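You operate a simulated robot arm through the tools that you are given. There is no shell and no other tool. Be economical: measure what you need, move in short steps, check, and stop when the job is done.

Carry out the task below with a simulated robot arm. There is one attempt and no reset: what you move stays moved.

Task
Press the pinion marked 9 teeth onto the bare shaft of the motor in the press.
Fine: the carriers are in the grey drawer; one stroke of the lever with fingers clear of it and of the nests, carrier back, drawer shut. Set down upright: what you pick out. Where these are worked on the way, their far stop is far enough and under half their travel is too little: grey drawer.

Only the result counts: the job must be done as asked and must still hold three seconds after the hand-in. Knocking over, shifting, dropping, spilling or breaking anything else fails it.

Robot
A 5-joint arm with a two-finger parallel gripper on a trunk, on a base that drives. Base frame: it is fixed to the floor where the robot stands at the start and does not move with it; the origin is under the middle of the robot, x ahead of it, y to its left, z up; the surface under the hand at the start is at about z = 0.859. Readings come in m, rad, newtons and seconds.
It reaches about 1.134 m from its shoulder. Its first joint turns from -2.601 to 2.601 rad. Places, roughly: carrier nest of the pinion press [0.4, -0.5, 0.9]; grey drawer [0.7, 0, 0.7]; inside of the grey drawer [0.8, 0, 0.7]; pinion press lever [0.4, -0.5, 0.9]. Payload 1.57 kg.
Tool frame: the origin (TCP) lies between the finger pads and is the grasp point; the fingertips stand 0.03 m ahead of it; z points along the fingers, y is the line along which they close. Largest opening 0.11 m; finger width 0.024, thickness 0.012; the body of the gripper, 0.048 by 0.112 m, starts 0.078 m behind the TCP.
Orientation is told as [roll, pitch, yaw] about the base's x, y, z axes, in that order, counted from this pose: with the fingers straight down and closing along the base's y, the tool's x points along the base's -x, its y along +y and its z along -z.

Tools
- The arm moves only by the tool nudge_tool. Its argument "increments" is a list of rows, each a list of 7 numbers: the shift along the tool's x, y, z in units of 150 mm (1.0 is 150 mm), then the turn, a rotation vector about the tool's x, y, z in units of 120 degrees (1.0 is 120 degrees), then the closure in counts, from 0 (fully open) to 255 (shut). In form: [[tx, ty, tz, wx, wy, wz, grip], ...]. A call has 1 to 8 rows; each row is the pose to reach, as a shift and turn from the pose commanded when the call began, along the tool's axes at that moment. A call with a number of a shift or a turn outside -1 to 1 is refused whole. Each row takes 0.2 s and may step no farther than 0.05 m and 0.15 rad from the row before; otherwise, or with a gripper value out of range, the whole call is refused. A pose out of reach is approached as far as the arm can. The call stops where the force on the tool passes 90 N (or 10 N more than at its start, if that is more) or the arm is blocked; 0.2 s more then pass. Each finger travels about 0.072 m/s and halts on what it meets, pressing with about 39 N; the grip force reading is that of the motor and also rises with nothing between the fingers. The clock runs only during rows and for 0.2 s after the last one: add rows that repeat a pose to give the fingers time. It gives the time, the measured TCP pose, the force on the tool (base axes), the opening and the grip force at its end, in the units of the frame above (readings bear some noise), with the torque about the TCP (base axes, N m) and any sound that the robot's microphone picked up.
- Cameras (640 x 400 px; columns grow to the right, rows downward): "scene" is now at [0.0153, 0.1699, 1.9273]; the picture's right is [-0.53, -0.85, 0.00], its down [-0.69, 0.43, -0.58] and it looks along [0.49, -0.31, -0.81] (base axes); focal length 265 px, centre (320, 200). "wrist" rides on the gripper at [0.07, 0.016, -0.141] in the tool frame; the picture's right is [-0.23, 0.97, 0.00], its down [-0.85, -0.20, -0.48] and it looks along [-0.47, -0.11, 0.88] (tool axes); focal length 222 px, centre (320, 200). There is no depth. A picture from a camera that has moved, and an enlarged one, comes with that camera's place and axes in the base frame and with its lens. The place of the scene camera against the robot may be out by one fixed shift of up to 0.018 m in any direction.
- grab_frame(camera): a new picture of that camera. No time passes.
- raise_lower(by): slides the trunk up (or, below 0, down) by that many m; the arm and the scene camera ride with it, the base frame stays. It gives what a move gives, with no picture.
- roll_base(legs): drives the robot by 1 to 6 legs, each [ahead, turn to the left] in m and rad, along the robot's own axes; the way and the turn of a leg run together, so that a leg with both is an arc; at most 1.5 m and 3.142 rad a leg. The arm and the cameras ride along, it lands a little off, and it stops where it bumps. It gives what a move gives.
- pan_tilt(pan, tilt): turns the head with the scene camera to pan (to the left, within 2.705 rad either way) and tilt (down, from -0.506 to 1.204), counted from straight ahead of the robot. It gives what a move gives.
- close_up(camera, box): a new picture of the part [left, top, right, bottom] of that camera's present view, enlarged. No time passes.
- job_done(): hands the job in; it is judged then, once.

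Work in short steps. Places have to be worked out from the pictures, the camera data and where the tool is seen: move nearer, look again, correct. Check each grasp and each placing, and mend what went wrong. You have 120 turns and 90 pictures in all, those below and enlarged ones among them. Open the gripper and draw the arm clear of the work before you hand the job in, unless the task says otherwise; then end with one line.

The tools are called after "Call:" as a command line: name --pt "numbers of a row" for each row, then --argument value for the rest, lists and objects as JSON in quotes. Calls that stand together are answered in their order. nudge_tool: Moves the arm, as the interface text tells. Its arguments: {"type":"object","properties":{"increments":{"type":"array","items":{"type":"array","items":{"type":"number"}}}},"required":["increments"]} The other tools are called the same way: raise_lower (by) slides the trunk up or down; roll_base (legs) drives the base; pan_tilt (pan, tilt) turns the head that bears the scene camera; grab_frame (camera) takes a picture; close_up (camera, box) takes an enlarged picture of a part of a camera's view; job_done () hands the job in.

At the start:

```text
time: 0.0
eef_pos: [0.6638, -0.1166, 1.2058]
ee_rot: [0.0, 0.001, -0.003]
ft_force: [0.5, 0.9, -0.3]
ft_torque: [0.0, 0.02, 0.0]
gripper_width: 0.1099
finger_force: 0.1
trunk travel left (down, up): [-0.939, 0.031]
robot x, y, heading: [0.0023, 0.0388, 0.002]
head pan, tilt: [-0.564, 0.953]
```

scene: 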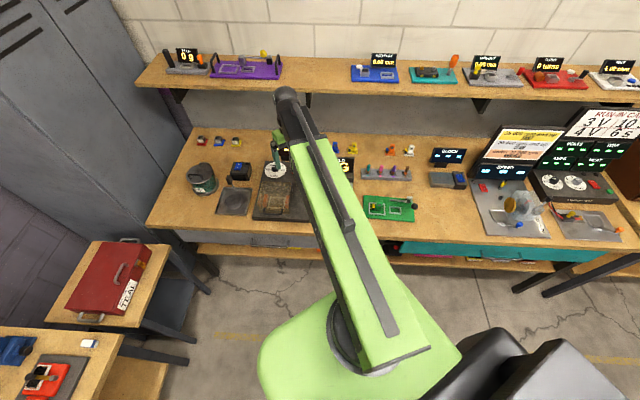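
wrist: 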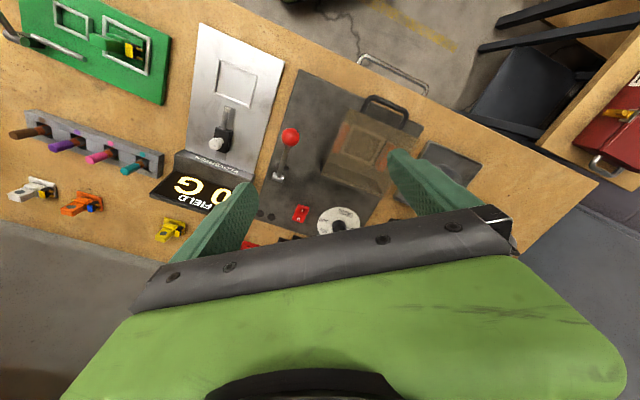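

The bench has many stations; I enlarge the scene near the places named (press about [0.4,-0.5,0.9]) to identify them.

Call:
close_up --camera "scene" --box '[340, 130, 480, 230]'

Call:
close_up --camera "scene" --box '[420, 100, 640, 260]'

Call:
close_up --camera "scene" --box '[150, 120, 350, 260]'

```text
4.00 times, centred on (410, 180) of scene
camera zoom: at [0.0153, 0.1699, 1.9273], right [-0.53, -0.85, 0.0], down [-0.69, 0.43, -0.58], along [0.49, -0.31, -0.81], focal length 1062 px, centre (-40, 280)
```

zoom: 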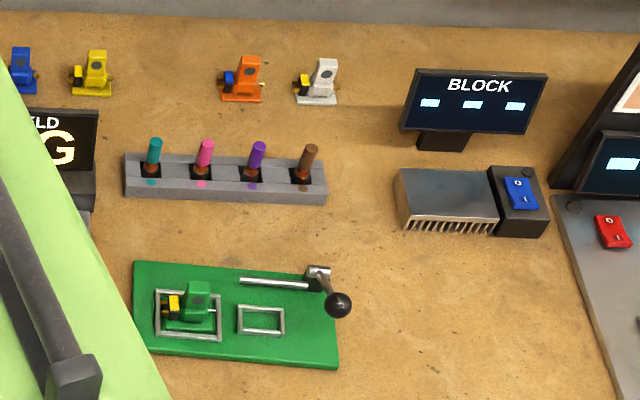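

```text
2.50 times, centred on (530, 180) of scene
camera zoom: at [0.0153, 0.1699, 1.9273], right [-0.53, -0.85, 0.0], down [-0.69, 0.43, -0.58], along [0.49, -0.31, -0.81], focal length 663 px, centre (-205, 250)
```

zoom: 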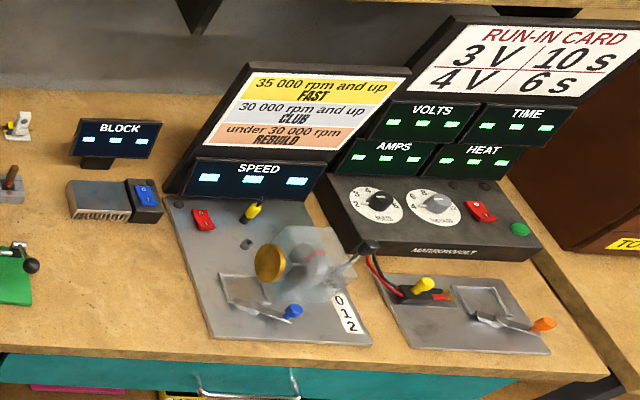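

```text
2.86 times, centred on (250, 190) of scene
camera zoom: at [0.0153, 0.1699, 1.9273], right [-0.53, -0.85, 0.0], down [-0.69, 0.43, -0.58], along [0.49, -0.31, -0.81], focal length 758 px, centre (520, 229)
```

zoom: 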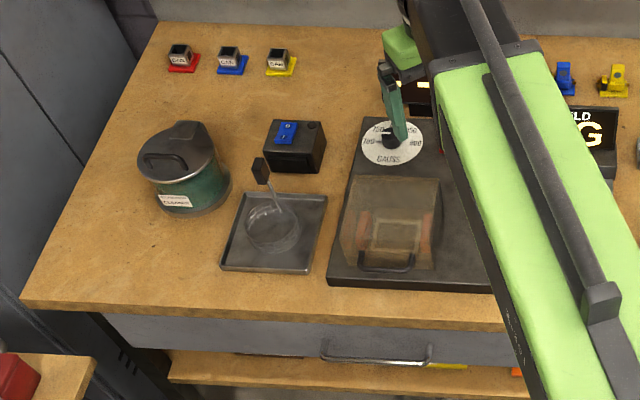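

The green board is the pinion press (motor nest left, empty carrier nest right, lever behind). The grey drawer sits under the left of the bench, whose front runs obliquely (normal about yaw -0.61). I look around for room to drive and pull the drawer.

Call:
pan_tilt --pan 1.0 --tilt 0.8

Call:
grab_frame --camera "scene"

Call:
pan_tilt --pan 2.5 --tilt 0.8

Call:
grab_frame --camera "scene"

Call:
pan_tilt --pan 0.1 --tilt 0.9

Call:
grab_frame --camera "scene"

```text
time: 1.6
eef_pos: [0.6648, -0.1163, 1.2071]
ee_rot: [-0.001, 0.0, -0.002]
ft_force: [0.3, 0.7, -0.4]
ft_torque: [0.02, -0.01, -0.02]
gripper_width: 0.1104
finger_force: 0.0
trunk travel left (down, up): [-0.939, 0.031]
robot x, y, heading: [0.0049, 0.0389, 0.001]
head pan, tilt: [1.0, 0.799]
```

```text
84 pictures are left
camera scene: at [-0.0024, 0.2768, 1.939], right [0.84, -0.54, 0.0], down [-0.39, -0.6, -0.7], along [0.38, 0.59, -0.72], focal length 265 px, centre (320, 200)
```

scene: 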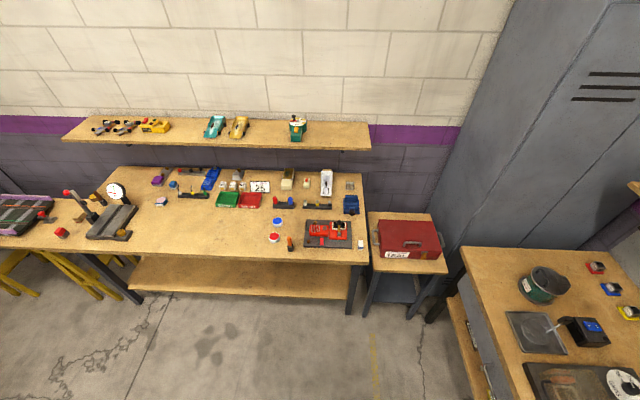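

```text
time: 3.2
eef_pos: [0.6644, -0.1165, 1.2058]
ee_rot: [0.0, 0.001, -0.003]
ft_force: [-0.5, -0.5, -0.1]
ft_torque: [-0.02, -0.01, 0.0]
gripper_width: 0.1098
finger_force: 0.0
trunk travel left (down, up): [-0.939, 0.031]
robot x, y, heading: [0.0046, 0.0376, -0.001]
head pan, tilt: [2.499, 0.799]
```

```text
83 pictures are left
camera scene: at [-0.1106, 0.257, 1.9391], right [0.6, 0.8, 0.0], down [0.57, -0.43, -0.7], along [-0.56, 0.42, -0.72], focal length 265 px, centre (320, 200)
```

scene: 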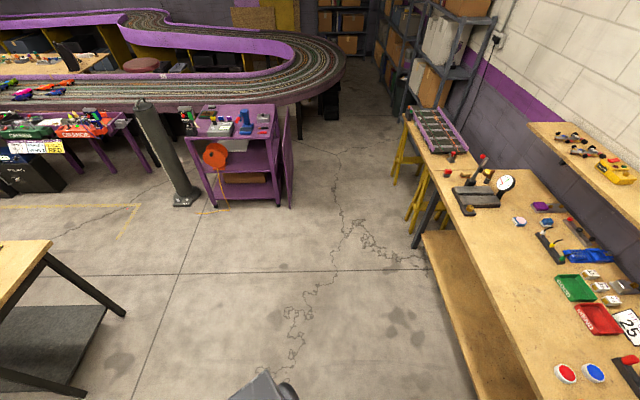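

```text
time: 5.4
eef_pos: [0.6633, -0.1168, 1.2068]
ee_rot: [0.001, 0.001, -0.005]
ft_force: [0.2, -0.2, -0.2]
ft_torque: [0.0, 0.02, 0.01]
gripper_width: 0.1099
finger_force: 0.0
trunk travel left (down, up): [-0.939, 0.031]
robot x, y, heading: [0.0051, 0.0392, -0.0]
head pan, tilt: [0.099, 0.901]
```

```text
82 pictures are left
camera scene: at [0.0291, 0.2163, 1.9312], right [0.1, -0.99, 0.0], down [-0.78, -0.08, -0.62], along [0.62, 0.06, -0.78], focal length 265 px, centre (320, 200)
```

scene: 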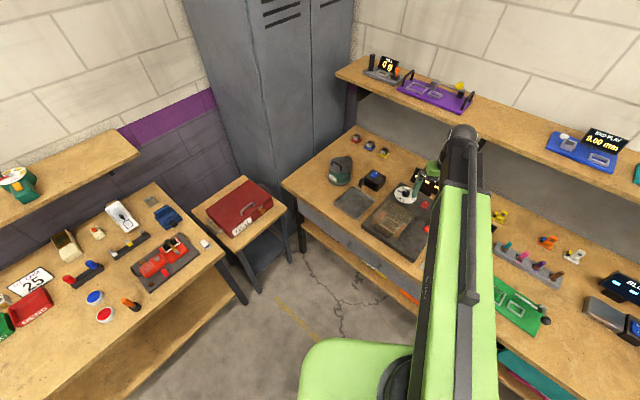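

There's open floor; the other bench front is about 0.4 m left of the drawer line. I drive to stand in front of the grey drawer, facing it squarely (heading about -0.61).

Call:
roll_base --legs '[[0, 1.5], [0.45, 0], [0, -2.114]]'

Call:
pan_tilt --pan 0.0 --tilt 1.0

Call:
grab_frame --camera "scene"

Call:
grab_frame --camera "wrist"

```text
time: 16.9
eef_pos: [0.4804, -0.0209, 1.2054]
ee_rot: [0.002, -0.001, -0.62]
ft_force: [0.5, -0.3, 0.1]
ft_torque: [0.04, -0.03, -0.01]
gripper_width: 0.1098
finger_force: 0.0
trunk travel left (down, up): [-0.939, 0.031]
robot x, y, heading: [0.0112, 0.4679, -0.61]
head pan, tilt: [0.099, 0.901]
```

```text
time: 17.6
eef_pos: [0.4814, -0.0193, 1.2063]
ee_rot: [-0.001, -0.002, -0.619]
ft_force: [0.2, 0.1, 0.3]
ft_torque: [-0.01, 0.02, 0.0]
gripper_width: 0.1101
finger_force: 0.0
trunk travel left (down, up): [-0.939, 0.031]
robot x, y, heading: [0.012, 0.4644, -0.607]
head pan, tilt: [0.0, 1.0]
```

```text
81 pictures are left
camera scene: at [0.1272, 0.591, 1.9238], right [-0.57, -0.82, 0.0], down [-0.69, 0.48, -0.54], along [0.44, -0.31, -0.84], focal length 265 px, centre (320, 200)
```

scene: 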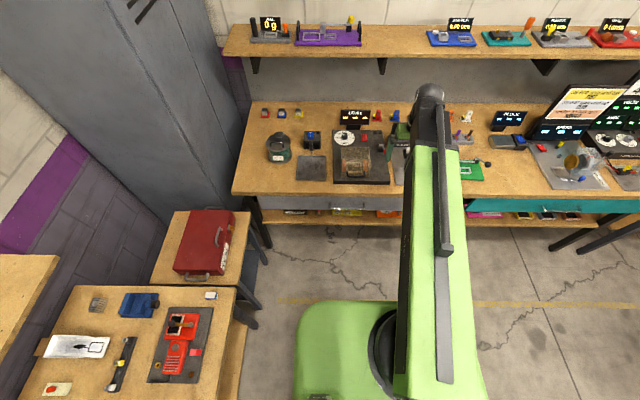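

```text
80 pictures are left
camera wrist: at [0.4315, 0.0336, 1.3481], right [0.75, 0.66, 0.0], down [0.58, -0.66, 0.48], along [0.32, -0.36, -0.88], focal length 222 px, centre (320, 200)
```

wrist: 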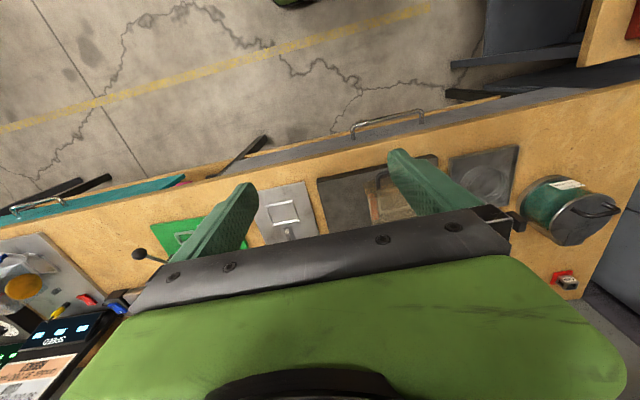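

I zoom on the drawer front and its handle in both views.

Call:
close_up --camera "scene" --box '[230, 170, 420, 250]'

Call:
close_up --camera "wrist" --box '[300, 80, 500, 180]'

```text
3.37 times, centred on (325, 210) of scene
camera zoom: at [0.1272, 0.591, 1.9238], right [-0.57, -0.82, 0.0], down [-0.69, 0.48, -0.54], along [0.44, -0.31, -0.84], focal length 894 px, centre (303, 166)
```

zoom: 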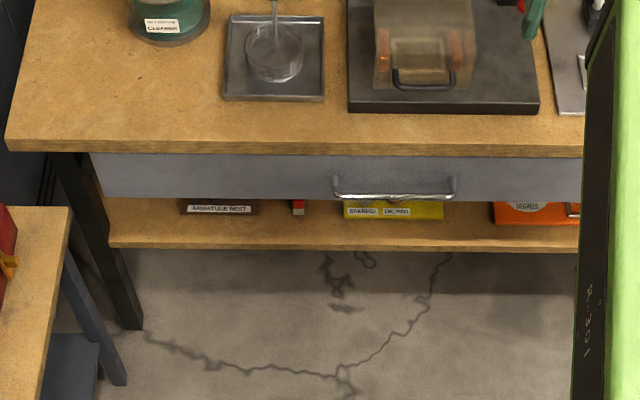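

```text
3.20 times, centred on (400, 130) of wrist
camera zoom: at [0.4315, 0.0336, 1.3481], right [0.75, 0.66, 0.0], down [0.58, -0.66, 0.48], along [0.32, -0.36, -0.88], focal length 711 px, centre (64, 424)
```

zoom: 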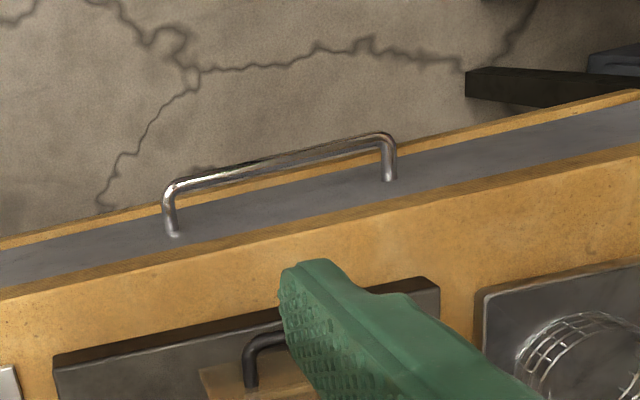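

Triangulating gives the handle bar middle at about (0.612, 0.081, 0.767), ~0.035 m off the drawer front. I back the robot 0.22 m so the tool is clear of the bench, and lower the trunk so that the arm can reach horizontally at that height.

Call:
roll_base --legs '[[-0.22, -0.01]]'

Call:
raise_lower --by -0.3

```text
time: 19.3
eef_pos: [0.2908, 0.1037, 1.2072]
ee_rot: [0.001, -0.001, -0.633]
ft_force: [-0.5, 0.8, 0.9]
ft_torque: [-0.01, -0.02, -0.02]
gripper_width: 0.1097
finger_force: 0.1
trunk travel left (down, up): [-0.939, 0.031]
robot x, y, heading: [-0.1723, 0.5902, -0.625]
head pan, tilt: [0.0, 1.0]
```

```text
time: 22.3
eef_pos: [0.2922, 0.1025, 0.9066]
ee_rot: [0.001, -0.001, -0.631]
ft_force: [-0.9, 0.4, -0.5]
ft_torque: [0.02, -0.02, 0.0]
gripper_width: 0.1102
finger_force: 0.2
trunk travel left (down, up): [-0.639, 0.331]
robot x, y, heading: [-0.1755, 0.5907, -0.625]
head pan, tilt: [0.0, 1.0]
```

Next I shift left ~0.17 m to line up with the handle while spinning the tool 90° so the fingers will close vertically once horizontal.

Call:
nudge_tool --pt "0 0.1 0 0 0 0.07 100" --pt "0 0.2 0 0 0 0.14 116" --pt "0 0.3 0 0 0 0.21 116" --pt "0 0.4 0 0 0 0.28 116" --pt "0 0.5 0 0 0 0.35 116" --pt "0 0.6 0 0 0 0.42 116" --pt "0 0.7 0 0 0 0.49 116" --pt "0 0.8 0 0 0 0.56 116"

Call:
nudge_tool --pt "0.1 0.04 0 0 0 0.065 116" --pt "0.2 0.08 0 0 0 0.13 116" --pt "0.31 0.13 0 0 0 0.19 116"

```text
time: 24.1
eef_pos: [0.3625, 0.2006, 0.9067]
ee_rot: [-0.001, 0.0, -1.808]
ft_force: [0.1, -0.1, -0.7]
ft_torque: [0.01, -0.01, -0.04]
gripper_width: 0.0601
finger_force: 0.1
trunk travel left (down, up): [-0.639, 0.331]
robot x, y, heading: [-0.1727, 0.5847, -0.626]
head pan, tilt: [0.0, 1.0]
```

```text
time: 24.9
eef_pos: [0.3927, 0.2428, 0.9054]
ee_rot: [0.0, 0.0, -2.205]
ft_force: [0.5, -0.4, -0.1]
ft_torque: [0.0, 0.02, 0.01]
gripper_width: 0.06
finger_force: 0.1
trunk travel left (down, up): [-0.639, 0.331]
robot x, y, heading: [-0.1712, 0.591, -0.623]
head pan, tilt: [0.0, 1.0]
```

Lined up (L≈0.426). Now I tilt the tool to horizontal toward the drawer.

Call:
nudge_tool --pt "0 0 0 -0.07 0 0 116" --pt "0 0 0 -0.14 0 0 116" --pt "0 0 0 -0.21 0 0 116" --pt "0 0 0 -0.28 0 0 116" --pt "0 0 0 -0.35 0 0 116" --pt "0 0 0 -0.42 0 0 116" --pt "0 0 0 -0.49 0 0 116" --pt "0 0 0 -0.56 0 0 116"

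Call:
nudge_tool --pt "0 0 0 -0.065 0 0 116" --pt "0 0 0 -0.13 0 0 116" --pt "0 0 0 -0.19 0 0 116"

```text
time: 26.7
eef_pos: [0.5042, 0.1808, 1.0512]
ee_rot: [1.166, 0.0, -2.204]
ft_force: [-0.9, -0.4, -0.1]
ft_torque: [0.04, -0.03, -0.03]
gripper_width: 0.0599
finger_force: 0.1
out of reach, approached as far as the arm can: row 2, 3, 4, 5, 6, 7, 8
trunk travel left (down, up): [-0.639, 0.331]
robot x, y, heading: [-0.1736, 0.5914, -0.627]
head pan, tilt: [0.0, 1.0]
```

```text
time: 27.5
eef_pos: [0.5206, 0.1715, 1.1398]
ee_rot: [1.552, -0.001, -2.198]
ft_force: [0.7, 0.2, -0.2]
ft_torque: [-0.01, 0.03, 0.0]
gripper_width: 0.06
finger_force: 0.1
out of reach, approached as far as the arm can: row 1, 2, 3
trunk travel left (down, up): [-0.639, 0.331]
robot x, y, heading: [-0.1737, 0.5894, -0.617]
head pan, tilt: [0.0, 1.0]
```

The tool is horizontal now, at F≈0.32 but z=1.14 (too high). I lower the trunk 0.373 m to bring it to the handle height.

Call:
raise_lower --by -0.373

Call:
grab_frame --camera "wrist"

Call:
grab_frame --camera "scene"

```text
time: 31.1
eef_pos: [0.5204, 0.1711, 0.7677]
ee_rot: [1.553, -0.001, -2.2]
ft_force: [-0.3, -0.1, 0.1]
ft_torque: [-0.01, -0.03, 0.03]
gripper_width: 0.0597
finger_force: 0.0
trunk travel left (down, up): [-0.266, 0.704]
robot x, y, heading: [-0.1688, 0.5925, -0.623]
head pan, tilt: [0.0, 1.0]
```

```text
77 pictures are left
camera wrist: at [0.4458, 0.3095, 0.7861], right [-0.12, -0.19, 0.97], down [-0.89, -0.41, -0.19], along [0.43, -0.89, -0.12], focal length 222 px, centre (320, 200)
```

wrist: 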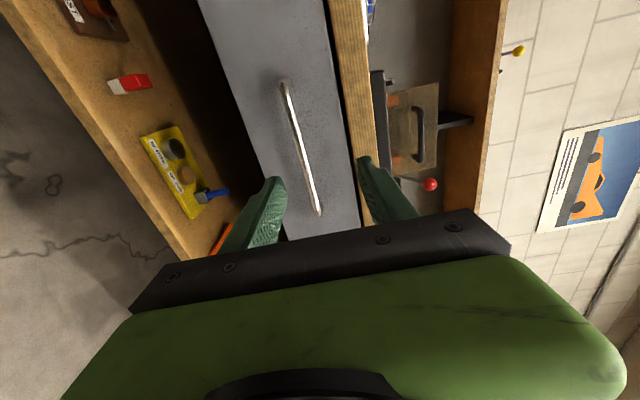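

```text
76 pictures are left
camera scene: at [-0.0552, 0.7145, 1.251], right [-0.58, -0.81, 0.0], down [-0.68, 0.49, -0.54], along [0.44, -0.32, -0.84], focal length 265 px, centre (320, 200)
```

scene: 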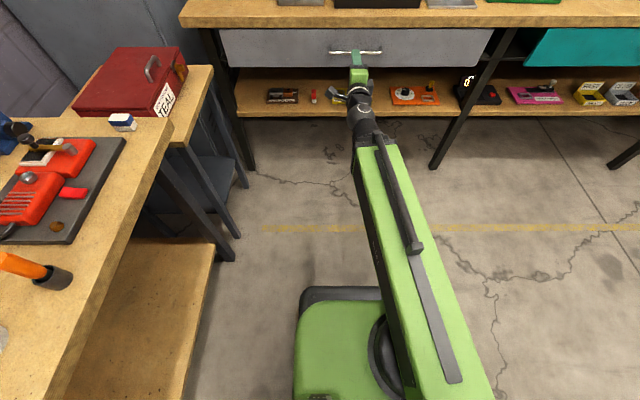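

The wrist view puts the bar at z≈0.742, F≈0.455 (the scene camera has an offset). I lower 0.025 and advance 9 cm, then check.

Call:
raise_lower --by -0.025

Call:
nudge_tool --pt "0 0 0.15 0 0 0 116" --pt "0 0 0.3 0 0 0 116" --pt "0 0 0.45 0 0 0 116" --pt "0 0 0.5 0 0 0 116"

Call:
grab_frame --camera "wrist"

```text
time: 31.8
eef_pos: [0.5206, 0.1703, 0.7419]
ee_rot: [1.552, -0.002, -2.201]
ft_force: [0.8, -0.7, -0.2]
ft_torque: [0.02, -0.03, -0.02]
gripper_width: 0.0602
finger_force: 0.0
trunk travel left (down, up): [-0.241, 0.729]
robot x, y, heading: [-0.1712, 0.5923, -0.622]
head pan, tilt: [0.0, 1.0]
```

```text
time: 32.8
eef_pos: [0.5815, 0.1248, 0.7426]
ee_rot: [1.553, -0.002, -2.199]
ft_force: [0.0, -0.8, 0.4]
ft_torque: [-0.02, 0.01, -0.03]
gripper_width: 0.06
finger_force: 0.1
trunk travel left (down, up): [-0.241, 0.729]
robot x, y, heading: [-0.1734, 0.5904, -0.624]
head pan, tilt: [0.0, 1.0]
```

```text
75 pictures are left
camera wrist: at [0.507, 0.2648, 0.7609], right [-0.12, -0.19, 0.97], down [-0.89, -0.41, -0.19], along [0.43, -0.89, -0.12], focal length 222 px, centre (320, 200)
```

wrist: 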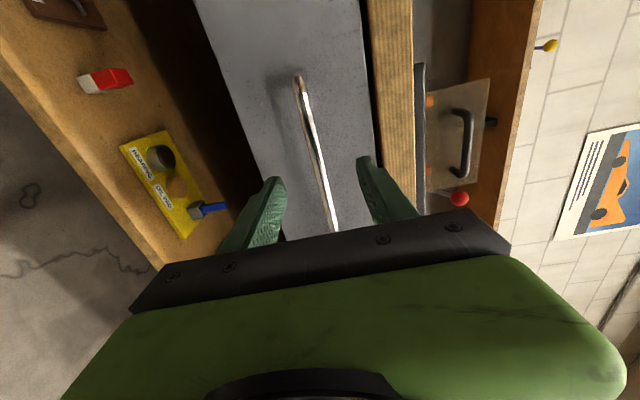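

The bar lies centred between the fingertips. I advance another 4.5 cm and close.

Call:
nudge_tool --pt "0 0 0.1 0 0 0 116" --pt "0 0 0.2 0 0 0 116" --pt "0 0 0.29 0 0 0 116" --pt "0 0 0.29 0 0 0 116"

Call:
grab_frame --camera "wrist"

```text
time: 33.8
eef_pos: [0.6167, 0.1011, 0.7414]
ee_rot: [1.551, 0.0, -2.201]
ft_force: [-0.9, -0.3, -0.4]
ft_torque: [-0.01, -0.01, -0.03]
gripper_width: 0.0599
finger_force: 0.1
trunk travel left (down, up): [-0.241, 0.729]
robot x, y, heading: [-0.175, 0.5886, -0.625]
head pan, tilt: [0.0, 1.0]
```

```text
74 pictures are left
camera wrist: at [0.5421, 0.2399, 0.7608], right [-0.12, -0.19, 0.97], down [-0.89, -0.41, -0.19], along [0.43, -0.89, -0.12], focal length 222 px, centre (320, 200)
```

wrist: 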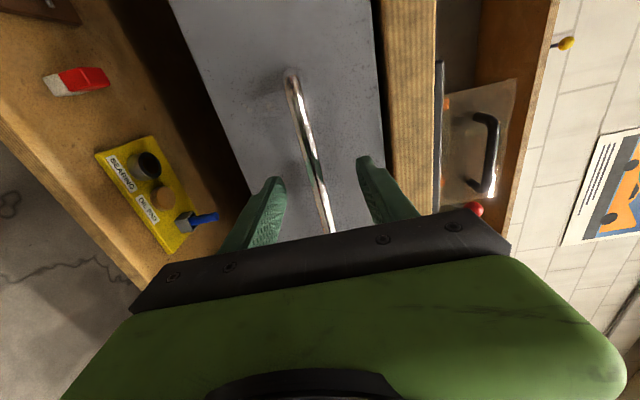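

No contact yet; I close the fingers on the bar and read the width.

Call:
nudge_tool --pt "0 0 0 0 0 0 255" --pt "0 0 0 0 0 0 255" --pt "0 0 0 0 0 0 255" --pt "0 0 0 0 0 0 255" --pt "0 0 0 0 0 0 255"

Call:
grab_frame --camera "wrist"

```text
time: 35.0
eef_pos: [0.617, 0.1004, 0.7406]
ee_rot: [1.55, -0.002, -2.2]
ft_force: [-12.3, 9.0, -23.9]
ft_torque: [0.34, 0.25, -0.2]
gripper_width: 0.0118
finger_force: 28.7
trunk travel left (down, up): [-0.241, 0.729]
robot x, y, heading: [-0.1726, 0.5889, -0.62]
head pan, tilt: [0.0, 1.0]
```

```text
73 pictures are left
camera wrist: at [0.5426, 0.2397, 0.7596], right [-0.12, -0.19, 0.97], down [-0.89, -0.41, -0.19], along [0.43, -0.89, -0.13], focal length 222 px, centre (320, 200)
```

wrist: 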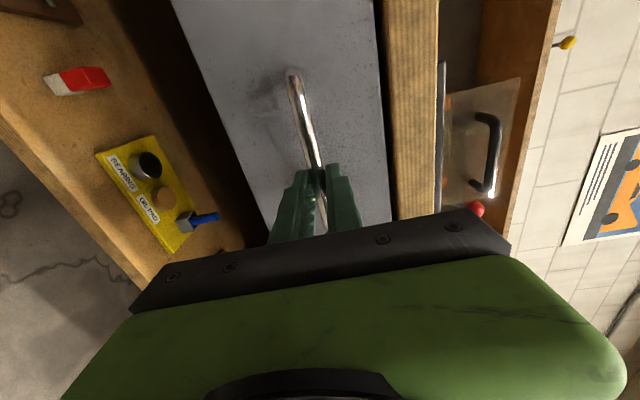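

Gripped on the bar (width 12 mm). I relax the vertical load by 3 mm and pull by driving back 0.2 m.

Call:
nudge_tool --pt "0 -0.02 0 0 0 0 255"

Call:
roll_base --legs '[[-0.2, 0]]'

Call:
grab_frame --camera "scene"

```text
time: 35.4
eef_pos: [0.6165, 0.1014, 0.7399]
ee_rot: [1.55, -0.002, -2.201]
ft_force: [-16.0, 11.3, -27.2]
ft_torque: [0.38, 0.32, -0.2]
gripper_width: 0.0118
finger_force: 28.7
out of reach, approached as far as the arm can: row 1
trunk travel left (down, up): [-0.241, 0.729]
robot x, y, heading: [-0.1723, 0.5926, -0.617]
head pan, tilt: [0.0, 1.0]
```

```text
time: 37.0
eef_pos: [0.4567, 0.2166, 0.7408]
ee_rot: [1.551, -0.002, -2.201]
ft_force: [-2.4, -2.4, -17.2]
ft_torque: [0.29, 0.15, -0.81]
gripper_width: 0.0117
finger_force: 29.4
trunk travel left (down, up): [-0.241, 0.729]
robot x, y, heading: [-0.3331, 0.7096, -0.622]
head pan, tilt: [0.0, 1.0]
```

```text
72 pictures are left
camera scene: at [-0.2154, 0.8296, 1.226], right [-0.58, -0.81, 0.0], down [-0.68, 0.49, -0.54], along [0.44, -0.32, -0.84], focal length 265 px, centre (320, 200)
```

scene: 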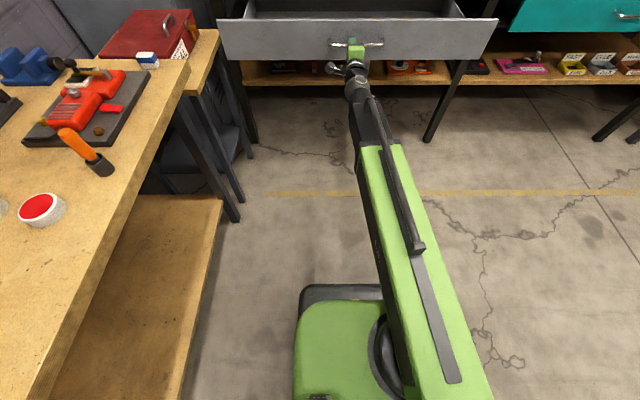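

The drawer came out with the base. I pull another 0.12 m and look inside.

Call:
roll_base --legs '[[-0.12, 0]]'

Call:
pan_tilt --pan 0.0 --tilt 0.75

Call:
grab_frame --camera "scene"

```text
time: 38.2
eef_pos: [0.3576, 0.287, 0.7414]
ee_rot: [1.552, -0.002, -2.201]
ft_force: [-0.5, 0.4, 1.0]
ft_torque: [0.0, 0.01, 0.02]
gripper_width: 0.0002
finger_force: 21.6
trunk travel left (down, up): [-0.241, 0.729]
robot x, y, heading: [-0.4327, 0.7798, -0.625]
head pan, tilt: [0.0, 1.0]
```

```text
time: 39.0
eef_pos: [0.3571, 0.2885, 0.7406]
ee_rot: [1.551, 0.0, -2.201]
ft_force: [0.0, -0.4, -0.7]
ft_torque: [0.0, 0.03, -0.02]
gripper_width: 0.0
finger_force: 20.8
trunk travel left (down, up): [-0.241, 0.729]
robot x, y, heading: [-0.4327, 0.7766, -0.625]
head pan, tilt: [0.0, 0.75]
```

```text
71 pictures are left
camera scene: at [-0.3037, 0.8935, 1.245], right [-0.58, -0.81, 0.0], down [-0.55, 0.4, -0.73], along [0.59, -0.43, -0.68], focal length 265 px, centre (320, 200)
```

scene: 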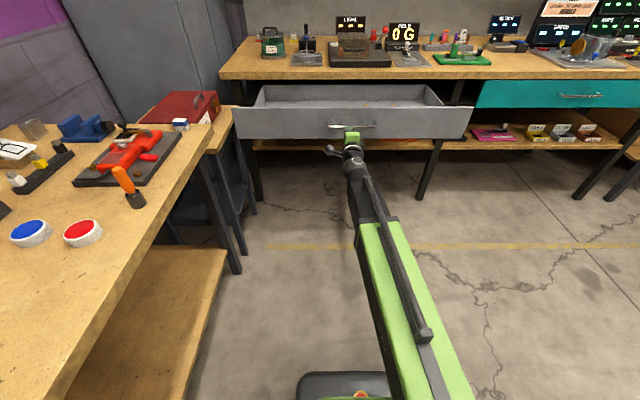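

The grip slid off when the drawer met its stop; it looks well open. I raise the trunk, then tilt the tool back down for looking inside from above.

Call:
raise_lower --by 0.55

Call:
nudge_tool --pt "0 0 0 0.07 0 0 100" --pt "0 0 0 0.14 0 0 0" --pt "0 0 0 0.21 0 0 0" --pt "0 0 0 0.28 0 0 0" --pt "0 0 0 0.35 0 0 0" --pt "0 0 0 0.42 0 0 0" --pt "0 0 0 0.49 0 0 0" --pt "0 0 0 0.56 0 0 0"

Call:
nudge_tool --pt "0 0 0 0.065 0 0 0" --pt "0 0 0 0.13 0 0 0" --pt "0 0 0 0.181 0 0 0"

Call:
grab_frame --camera "scene"

```text
refused: 0.55 is not a number from -0.4 to 0.4
```

```text
time: 40.8
eef_pos: [0.3588, 0.2783, 0.524]
ee_rot: [0.376, -0.004, -2.199]
ft_force: [-0.3, 0.2, -0.3]
ft_torque: [-0.05, -0.05, -0.01]
gripper_width: 0.11
finger_force: 0.0
out of reach, approached as far as the arm can: row 1, 2, 3, 4, 5, 6, 7, 8
trunk travel left (down, up): [-0.241, 0.729]
robot x, y, heading: [-0.4276, 0.7746, -0.627]
head pan, tilt: [0.0, 0.75]
```

```text
time: 41.6
eef_pos: [0.3565, 0.2861, 0.5082]
ee_rot: [-0.005, -0.003, -2.2]
ft_force: [-0.5, -0.3, 1.2]
ft_torque: [-0.01, -0.02, -0.02]
gripper_width: 0.11
finger_force: 0.1
out of reach, approached as far as the arm can: row 1, 2, 3
trunk travel left (down, up): [-0.241, 0.729]
robot x, y, heading: [-0.4312, 0.7798, -0.619]
head pan, tilt: [0.0, 0.75]
```

```text
70 pictures are left
camera scene: at [-0.3037, 0.8935, 1.2451], right [-0.58, -0.81, 0.0], down [-0.55, 0.4, -0.73], along [0.59, -0.43, -0.68], focal length 265 px, centre (320, 200)
```

scene: 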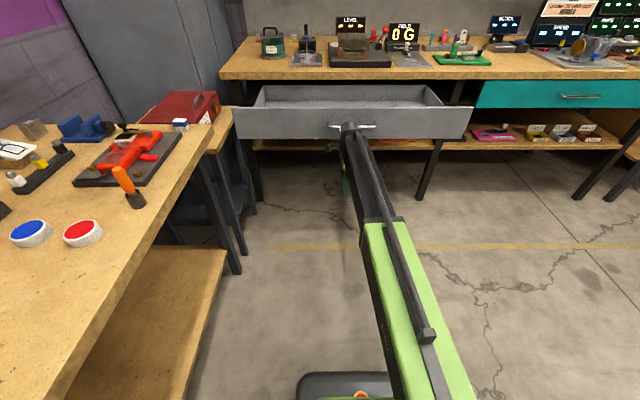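

The raise exceeded its per-call limit; no contact happened, luckily. I back off 0.12 m to clear the drawer front, then raise in two steps.

Call:
roll_base --legs '[[-0.12, 0]]'

Call:
raise_lower --by 0.4

Call:
raise_lower --by 0.32

Call:
pan_tilt --pan -0.2 --tilt 0.85

Call:
grab_frame --camera "scene"

```text
time: 42.8
eef_pos: [0.2586, 0.3565, 0.5075]
ee_rot: [-0.001, -0.001, -2.197]
ft_force: [-0.4, -0.7, -0.6]
ft_torque: [0.03, 0.02, -0.01]
gripper_width: 0.1101
finger_force: 0.1
trunk travel left (down, up): [-0.241, 0.729]
robot x, y, heading: [-0.5297, 0.8503, -0.629]
head pan, tilt: [0.0, 0.75]
```

```text
time: 46.6
eef_pos: [0.2601, 0.3569, 0.9083]
ee_rot: [-0.001, -0.002, -2.202]
ft_force: [-0.3, 0.7, -0.5]
ft_torque: [0.02, 0.0, 0.01]
gripper_width: 0.1102
finger_force: 0.1
trunk travel left (down, up): [-0.641, 0.329]
robot x, y, heading: [-0.5292, 0.8446, -0.624]
head pan, tilt: [0.0, 0.75]
```

```text
time: 49.8
eef_pos: [0.2594, 0.3565, 1.2294]
ee_rot: [0.001, -0.001, -2.2]
ft_force: [-0.6, -0.2, 1.2]
ft_torque: [0.07, -0.04, 0.0]
gripper_width: 0.11
finger_force: 0.1
trunk travel left (down, up): [-0.961, 0.009]
robot x, y, heading: [-0.5298, 0.8486, -0.625]
head pan, tilt: [0.0, 0.75]
```

```text
time: 50.5
eef_pos: [0.2597, 0.3559, 1.2291]
ee_rot: [0.0, -0.003, -2.198]
ft_force: [0.0, -0.1, -0.1]
ft_torque: [0.0, -0.01, 0.0]
gripper_width: 0.11
finger_force: 0.0
trunk travel left (down, up): [-0.961, 0.009]
robot x, y, heading: [-0.529, 0.8467, -0.627]
head pan, tilt: [-0.201, 0.85]
```

```text
69 pictures are left
camera scene: at [-0.4156, 0.955, 1.9571], right [-0.73, -0.68, 0.0], down [-0.51, 0.55, -0.66], along [0.45, -0.48, -0.75], focal length 265 px, centre (320, 200)
```

scene: 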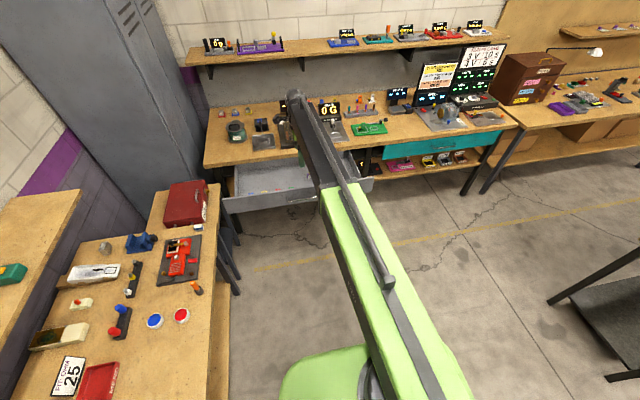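

The drawer is open with small parts inside. I drive to a place from which both drawer and press are within reach (ahead 0.62, right 0.25).

Call:
roll_base --legs '[[0, -0.383], [0.65, 0], [0, 0.383]]'

Call:
pan_tilt --pan 0.45 --tilt 1.1

Call:
grab_frame --camera "scene"

Call:
grab_frame --camera "wrist"

```text
time: 56.4
eef_pos: [0.6158, -0.1569, 1.2311]
ee_rot: [0.003, -0.002, -2.177]
ft_force: [-1.1, -0.8, -0.7]
ft_torque: [-0.01, -0.03, 0.04]
gripper_width: 0.1098
finger_force: 0.1
trunk travel left (down, up): [-0.961, 0.009]
robot x, y, heading: [-0.1788, 0.3244, -0.609]
head pan, tilt: [-0.201, 0.85]
```

```text
time: 57.4
eef_pos: [0.6184, -0.1575, 1.2284]
ee_rot: [-0.001, -0.005, -2.177]
ft_force: [0.0, -0.3, 0.4]
ft_torque: [-0.03, -0.03, -0.01]
gripper_width: 0.1099
finger_force: 0.1
trunk travel left (down, up): [-0.961, 0.009]
robot x, y, heading: [-0.1795, 0.3229, -0.616]
head pan, tilt: [0.45, 1.1]
```

```text
68 pictures are left
camera scene: at [-0.0566, 0.4769, 1.9393], right [-0.16, -0.99, 0.0], down [-0.88, 0.14, -0.45], along [0.45, -0.07, -0.89], focal length 265 px, centre (320, 200)
```

scene: 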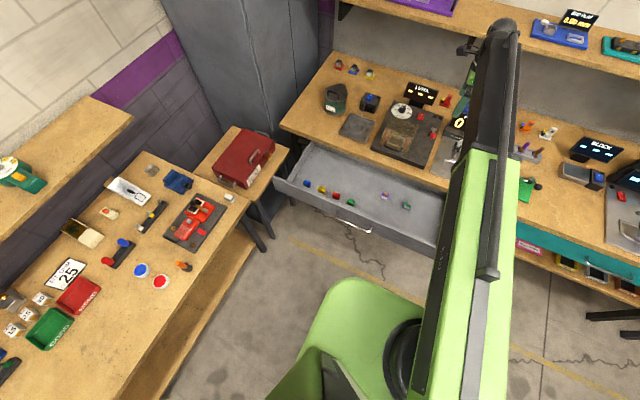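

```text
67 pictures are left
camera wrist: at [0.669, -0.11, 1.3696], right [0.67, -0.74, 0.0], down [-0.65, -0.59, 0.48], along [-0.36, -0.32, -0.88], focal length 222 px, centre (320, 200)
```

wrist: 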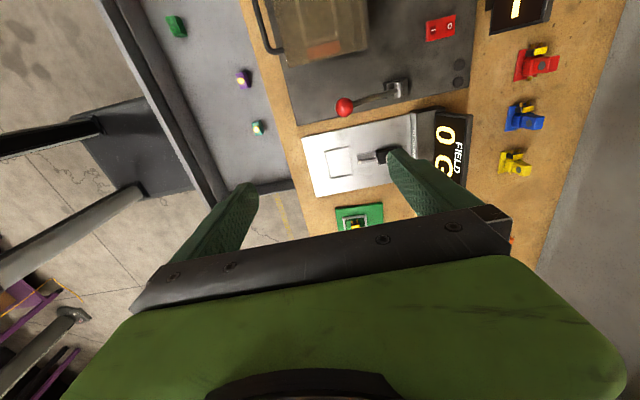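

Six carriers are in the drawer. I zoom in on them.

Call:
close_up --camera "scene" --box '[280, 160, 440, 230]'

Call:
close_up --camera "wrist" --box '[130, 0, 290, 150]'

```text
4.00 times, centred on (360, 195) of scene
camera zoom: at [-0.0566, 0.4769, 1.9393], right [-0.16, -0.99, 0.0], down [-0.88, 0.14, -0.45], along [0.45, -0.07, -0.89], focal length 1062 px, centre (160, 220)
```

zoom: 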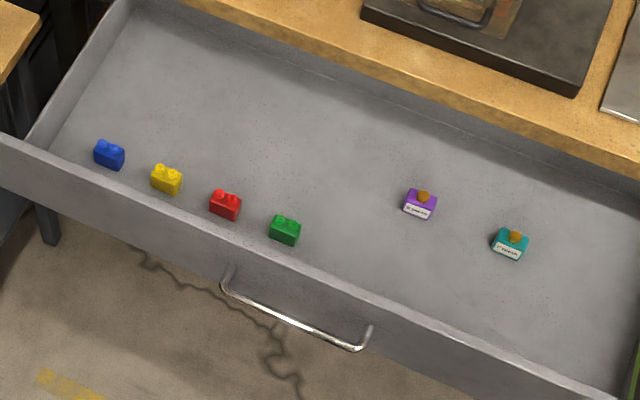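

```text
2.67 times, centred on (210, 75) of wrist
camera zoom: at [0.669, -0.11, 1.3696], right [0.67, -0.74, 0.0], down [-0.65, -0.59, 0.48], along [-0.36, -0.32, -0.88], focal length 592 px, centre (613, 533)
```

zoom: 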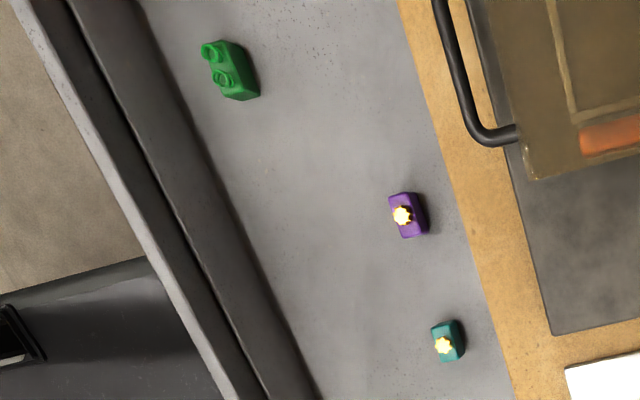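

Two carriers, purple and teal, each bearing a pinion; I zoom on their labels.

Call:
close_up --camera "scene" --box '[418, 188, 434, 198]'

Call:
close_up --camera "scene" --box '[440, 198, 456, 208]'

```text
16.00 times, centred on (426, 193) of scene
camera zoom: at [-0.0566, 0.4769, 1.9393], right [-0.16, -0.99, 0.0], down [-0.88, 0.14, -0.45], along [0.45, -0.07, -0.89], focal length 4246 px, centre (-1376, 312)
```

zoom: 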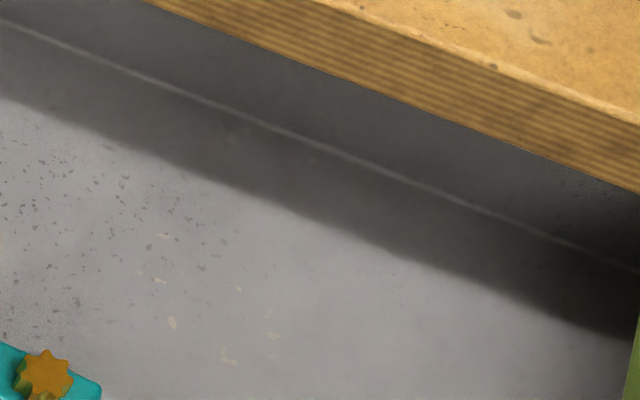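

```text
16.00 times, centred on (448, 203) of scene
camera zoom: at [-0.0566, 0.4769, 1.9393], right [-0.16, -0.99, 0.0], down [-0.88, 0.14, -0.45], along [0.45, -0.07, -0.89], focal length 4246 px, centre (-1728, 152)
```

zoom: 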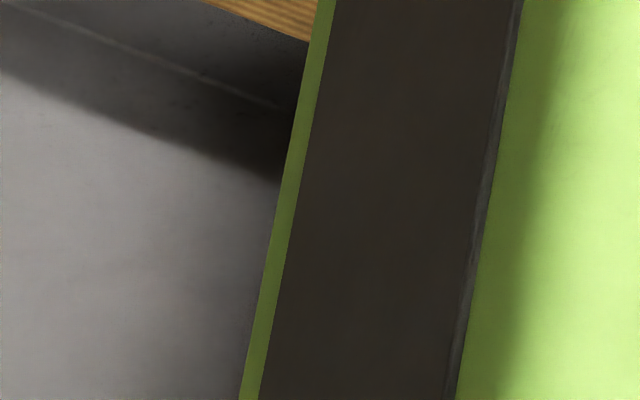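

Call:
close_up --camera "scene" --box '[377, 191, 393, 201]'

Call:
close_up --camera "scene" --box '[400, 201, 416, 211]'

```text
16.00 times, centred on (385, 196) of scene
camera zoom: at [-0.0566, 0.4769, 1.9393], right [-0.16, -0.99, 0.0], down [-0.88, 0.14, -0.45], along [0.45, -0.07, -0.89], focal length 4246 px, centre (-720, 264)
```

zoom: 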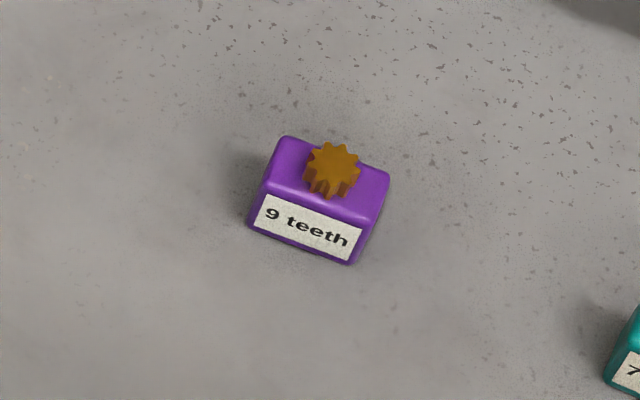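

```text
16.00 times, centred on (408, 206) of scene
camera zoom: at [-0.0566, 0.4769, 1.9393], right [-0.16, -0.99, 0.0], down [-0.88, 0.14, -0.45], along [0.45, -0.07, -0.89], focal length 4246 px, centre (-1088, 104)
```

zoom: 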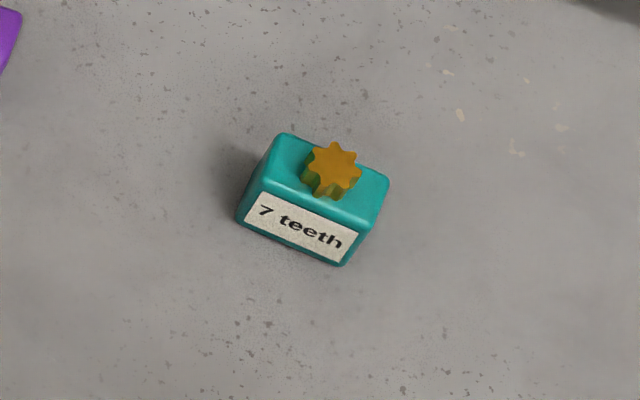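

Purple carries "9 teeth". I estimate it at about (0.529, 0.036, 0.70). I move the tool over it, spinning back so the fingers close along the bench and the camera is on the robot side.

Call:
nudge_tool --pt "0.09 -0.09 0 0 0 -0.07 0" --pt "0.18 -0.18 0 0 0 -0.14 0" --pt "0.27 -0.27 0 0 0 -0.21 0" --pt "0.36 -0.36 0 0 0 -0.28 0" --pt "0.45 -0.45 0 0 0 -0.35 0" --pt "0.54 -0.54 0 0 0 -0.42 0" --pt "0.63 -0.63 0 0 0 -0.49 0" --pt "0.72 -0.72 0 0 0 -0.56 0"

Call:
nudge_tool --pt "0.09 -0.04 0.15 0 0 -0.035 0" --pt "0.18 -0.08 0.3 0 0 -0.07 0" --pt "0.27 -0.12 0.45 0 0 -0.105 0" --pt "0.36 -0.16 0.6 0 0 -0.14 0" --pt "0.47 -0.19 0.8 0 0 -0.183 0"

Call:
grab_frame --camera "wrist"

```text
time: 59.2
eef_pos: [0.5902, -0.006, 1.2286]
ee_rot: [-0.004, 0.001, -1.002]
ft_force: [-0.2, -0.6, -0.8]
ft_torque: [-0.02, -0.01, 0.03]
gripper_width: 0.11
finger_force: 0.0
trunk travel left (down, up): [-0.961, 0.009]
robot x, y, heading: [-0.1814, 0.3218, -0.621]
head pan, tilt: [0.45, 1.1]
```

```text
time: 60.4
eef_pos: [0.5241, 0.0377, 1.2282]
ee_rot: [-0.001, 0.0, -0.621]
ft_force: [-0.1, 0.2, 0.7]
ft_torque: [0.0, 0.01, -0.03]
gripper_width: 0.1097
finger_force: 0.0
out of reach, approached as far as the arm can: row 1, 2, 3, 4, 5
trunk travel left (down, up): [-0.961, 0.009]
robot x, y, heading: [-0.1782, 0.3213, -0.61]
head pan, tilt: [0.45, 1.1]
```

```text
60 pictures are left
camera wrist: at [0.4751, 0.0911, 1.3702], right [0.75, 0.66, 0.0], down [0.58, -0.66, 0.48], along [0.32, -0.36, -0.88], focal length 222 px, centre (320, 200)
```

wrist: 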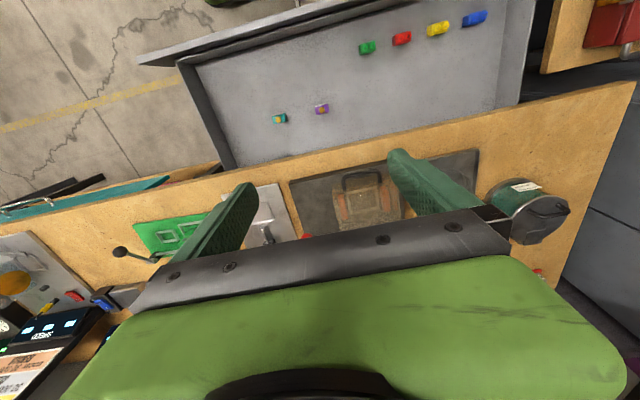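

The tool stands right above the purple carrier (0.526, 0.040); the arm itself can't go lower here, so the trunk does the lowering. I peek at the press nests in this view, then lower by 0.3.

Call:
close_up --camera "wrist" --box '[100, 190, 300, 290]'

Call:
raise_lower --by -0.3

Call:
grab_frame --camera "wrist"

```text
3.20 times, centred on (200, 240) of wrist
camera zoom: at [0.4751, 0.0911, 1.3702], right [0.75, 0.66, 0.0], down [0.58, -0.66, 0.48], along [0.32, -0.36, -0.88], focal length 711 px, centre (704, 72)
```

zoom: 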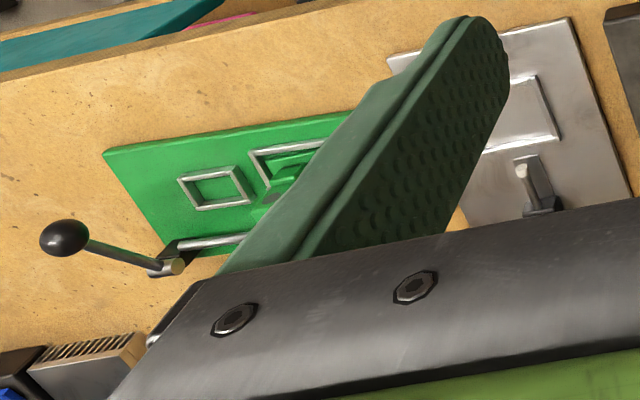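

```text
time: 63.4
eef_pos: [0.5247, 0.0376, 0.927]
ee_rot: [0.0, 0.0, -0.619]
ft_force: [-0.6, -0.4, 0.3]
ft_torque: [0.01, -0.02, -0.01]
gripper_width: 0.11
finger_force: 0.1
trunk travel left (down, up): [-0.661, 0.309]
robot x, y, heading: [-0.1802, 0.3214, -0.614]
head pan, tilt: [0.45, 1.1]
```

```text
58 pictures are left
camera wrist: at [0.476, 0.0909, 1.07], right [0.75, 0.66, 0.0], down [0.58, -0.66, 0.48], along [0.31, -0.36, -0.88], focal length 222 px, centre (320, 200)
```

wrist: 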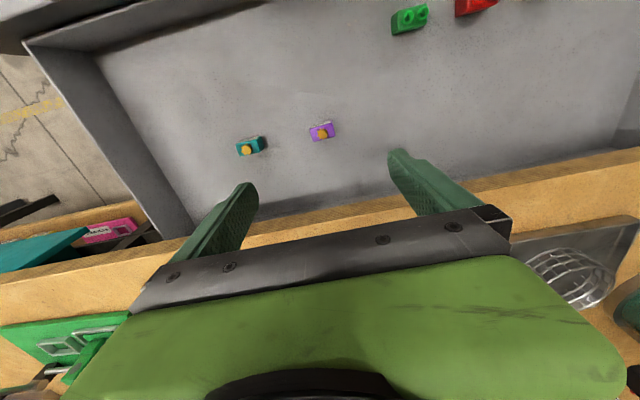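

Refined from two heights: carrier top ≈ (0.526, 0.037, 0.707). I lower 0.13 m and check alignment.

Call:
raise_lower --by -0.13

Call:
grab_frame --camera "wrist"

Call:
close_up --camera "wrist" --box '[240, 120, 400, 220]'

```text
time: 65.0
eef_pos: [0.5249, 0.0364, 0.7978]
ee_rot: [0.0, 0.001, -0.621]
ft_force: [-0.7, 0.6, 0.3]
ft_torque: [0.02, -0.02, 0.01]
gripper_width: 0.1099
finger_force: 0.1
trunk travel left (down, up): [-0.531, 0.439]
robot x, y, heading: [-0.1754, 0.3213, -0.613]
head pan, tilt: [0.45, 1.1]
```

```text
57 pictures are left
camera wrist: at [0.476, 0.0909, 0.94], right [0.75, 0.66, 0.0], down [0.58, -0.66, 0.48], along [0.31, -0.36, -0.88], focal length 222 px, centre (320, 200)
```

wrist: 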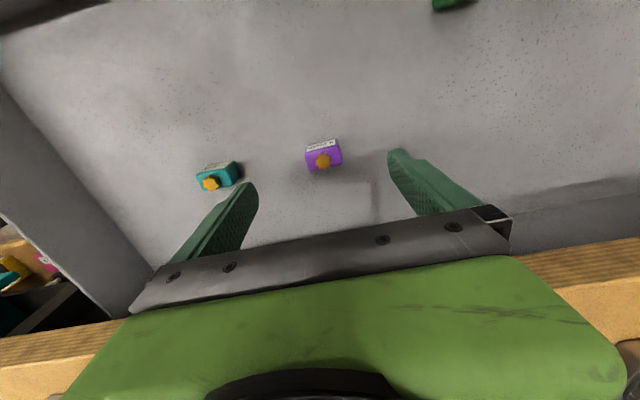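

```text
4.00 times, centred on (320, 170) of wrist
camera zoom: at [0.476, 0.0909, 0.94], right [0.75, 0.66, 0.0], down [0.58, -0.66, 0.48], along [0.31, -0.36, -0.88], focal length 888 px, centre (320, 320)
```

zoom: 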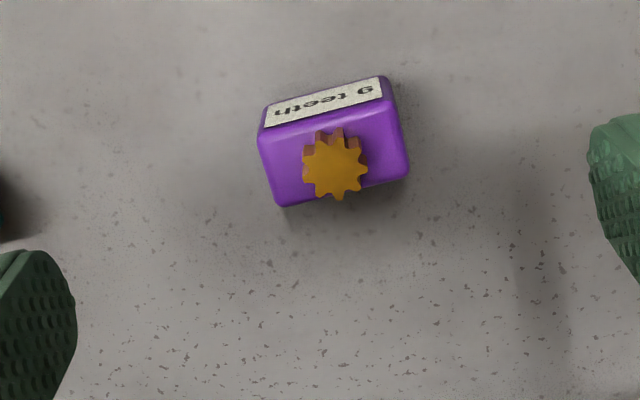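

Carrier is aligned with the tool; it is ~37×22 mm, label toward me. I lower 0.05 m more and look again to judge height.

Call:
raise_lower --by -0.045

Call:
close_up --camera "wrist" --box '[200, 110, 440, 260]'

```text
time: 65.9
eef_pos: [0.5246, 0.0374, 0.7524]
ee_rot: [-0.001, -0.001, -0.619]
ft_force: [0.4, 0.7, 0.0]
ft_torque: [-0.01, 0.01, 0.0]
gripper_width: 0.11
finger_force: 0.1
trunk travel left (down, up): [-0.486, 0.484]
robot x, y, heading: [-0.18, 0.3242, -0.615]
head pan, tilt: [0.45, 1.1]
```

```text
2.67 times, centred on (320, 185) of wrist
camera zoom: at [0.476, 0.0909, 0.895], right [0.75, 0.66, 0.0], down [0.58, -0.66, 0.48], along [0.31, -0.36, -0.88], focal length 592 px, centre (320, 240)
```

zoom: 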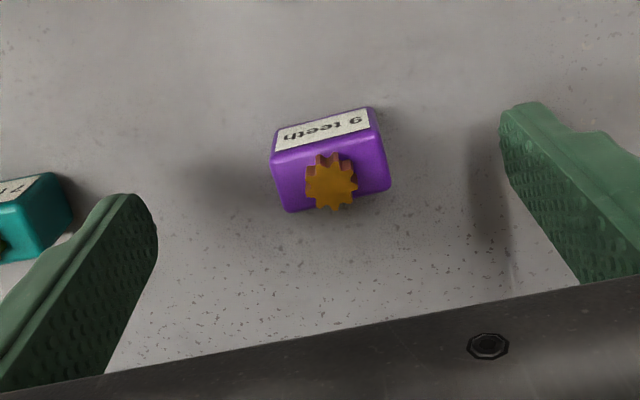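

Estimates agree: carrier top z≈0.732 at (0.5235, 0.0415). I lower 13 mm and nudge 3 mm toward me, then check for floor clearance.

Call:
raise_lower --by -0.013

Call:
nudge_tool --pt "0.02 0.015 0 0 0 0 60" --pt "0.02 0.015 0 0 0 0 120"

Call:
grab_frame --camera "wrist"

```text
time: 66.5
eef_pos: [0.5256, 0.0379, 0.7413]
ee_rot: [-0.001, 0.0, -0.619]
ft_force: [-0.1, 0.4, -0.2]
ft_torque: [-0.01, 0.03, -0.02]
gripper_width: 0.1098
finger_force: 0.1
trunk travel left (down, up): [-0.473, 0.497]
robot x, y, heading: [-0.1762, 0.3218, -0.617]
head pan, tilt: [0.45, 1.1]
```

```text
time: 67.1
eef_pos: [0.5222, 0.0412, 0.7403]
ee_rot: [-0.001, -0.001, -0.619]
ft_force: [-0.4, -0.6, -0.1]
ft_torque: [-0.02, 0.03, -0.01]
gripper_width: 0.0582
finger_force: 0.0
trunk travel left (down, up): [-0.473, 0.497]
robot x, y, heading: [-0.1785, 0.3225, -0.612]
head pan, tilt: [0.45, 1.1]
```

```text
54 pictures are left
camera wrist: at [0.475, 0.094, 0.882], right [0.75, 0.66, 0.0], down [0.58, -0.66, 0.48], along [0.31, -0.36, -0.88], focal length 222 px, centre (320, 200)
```

wrist: 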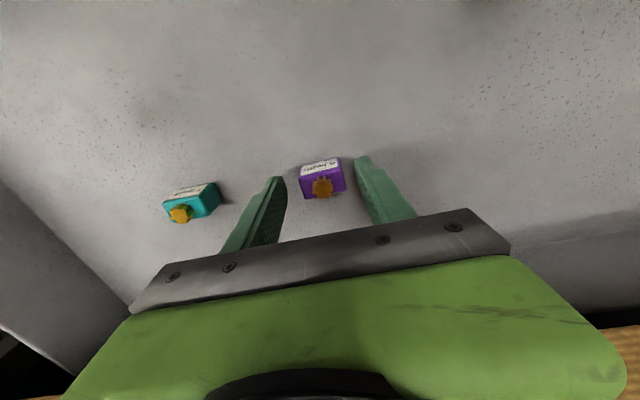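

Call:
close_up --camera "wrist" --box '[260, 130, 388, 210]'

```text
5.00 times, centred on (324, 170) of wrist
camera zoom: at [0.475, 0.094, 0.882], right [0.75, 0.66, 0.0], down [0.58, -0.66, 0.48], along [0.31, -0.36, -0.88], focal length 1111 px, centre (300, 350)
```

zoom: 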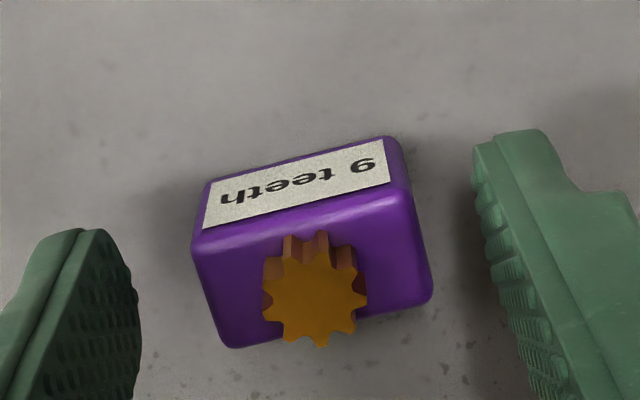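

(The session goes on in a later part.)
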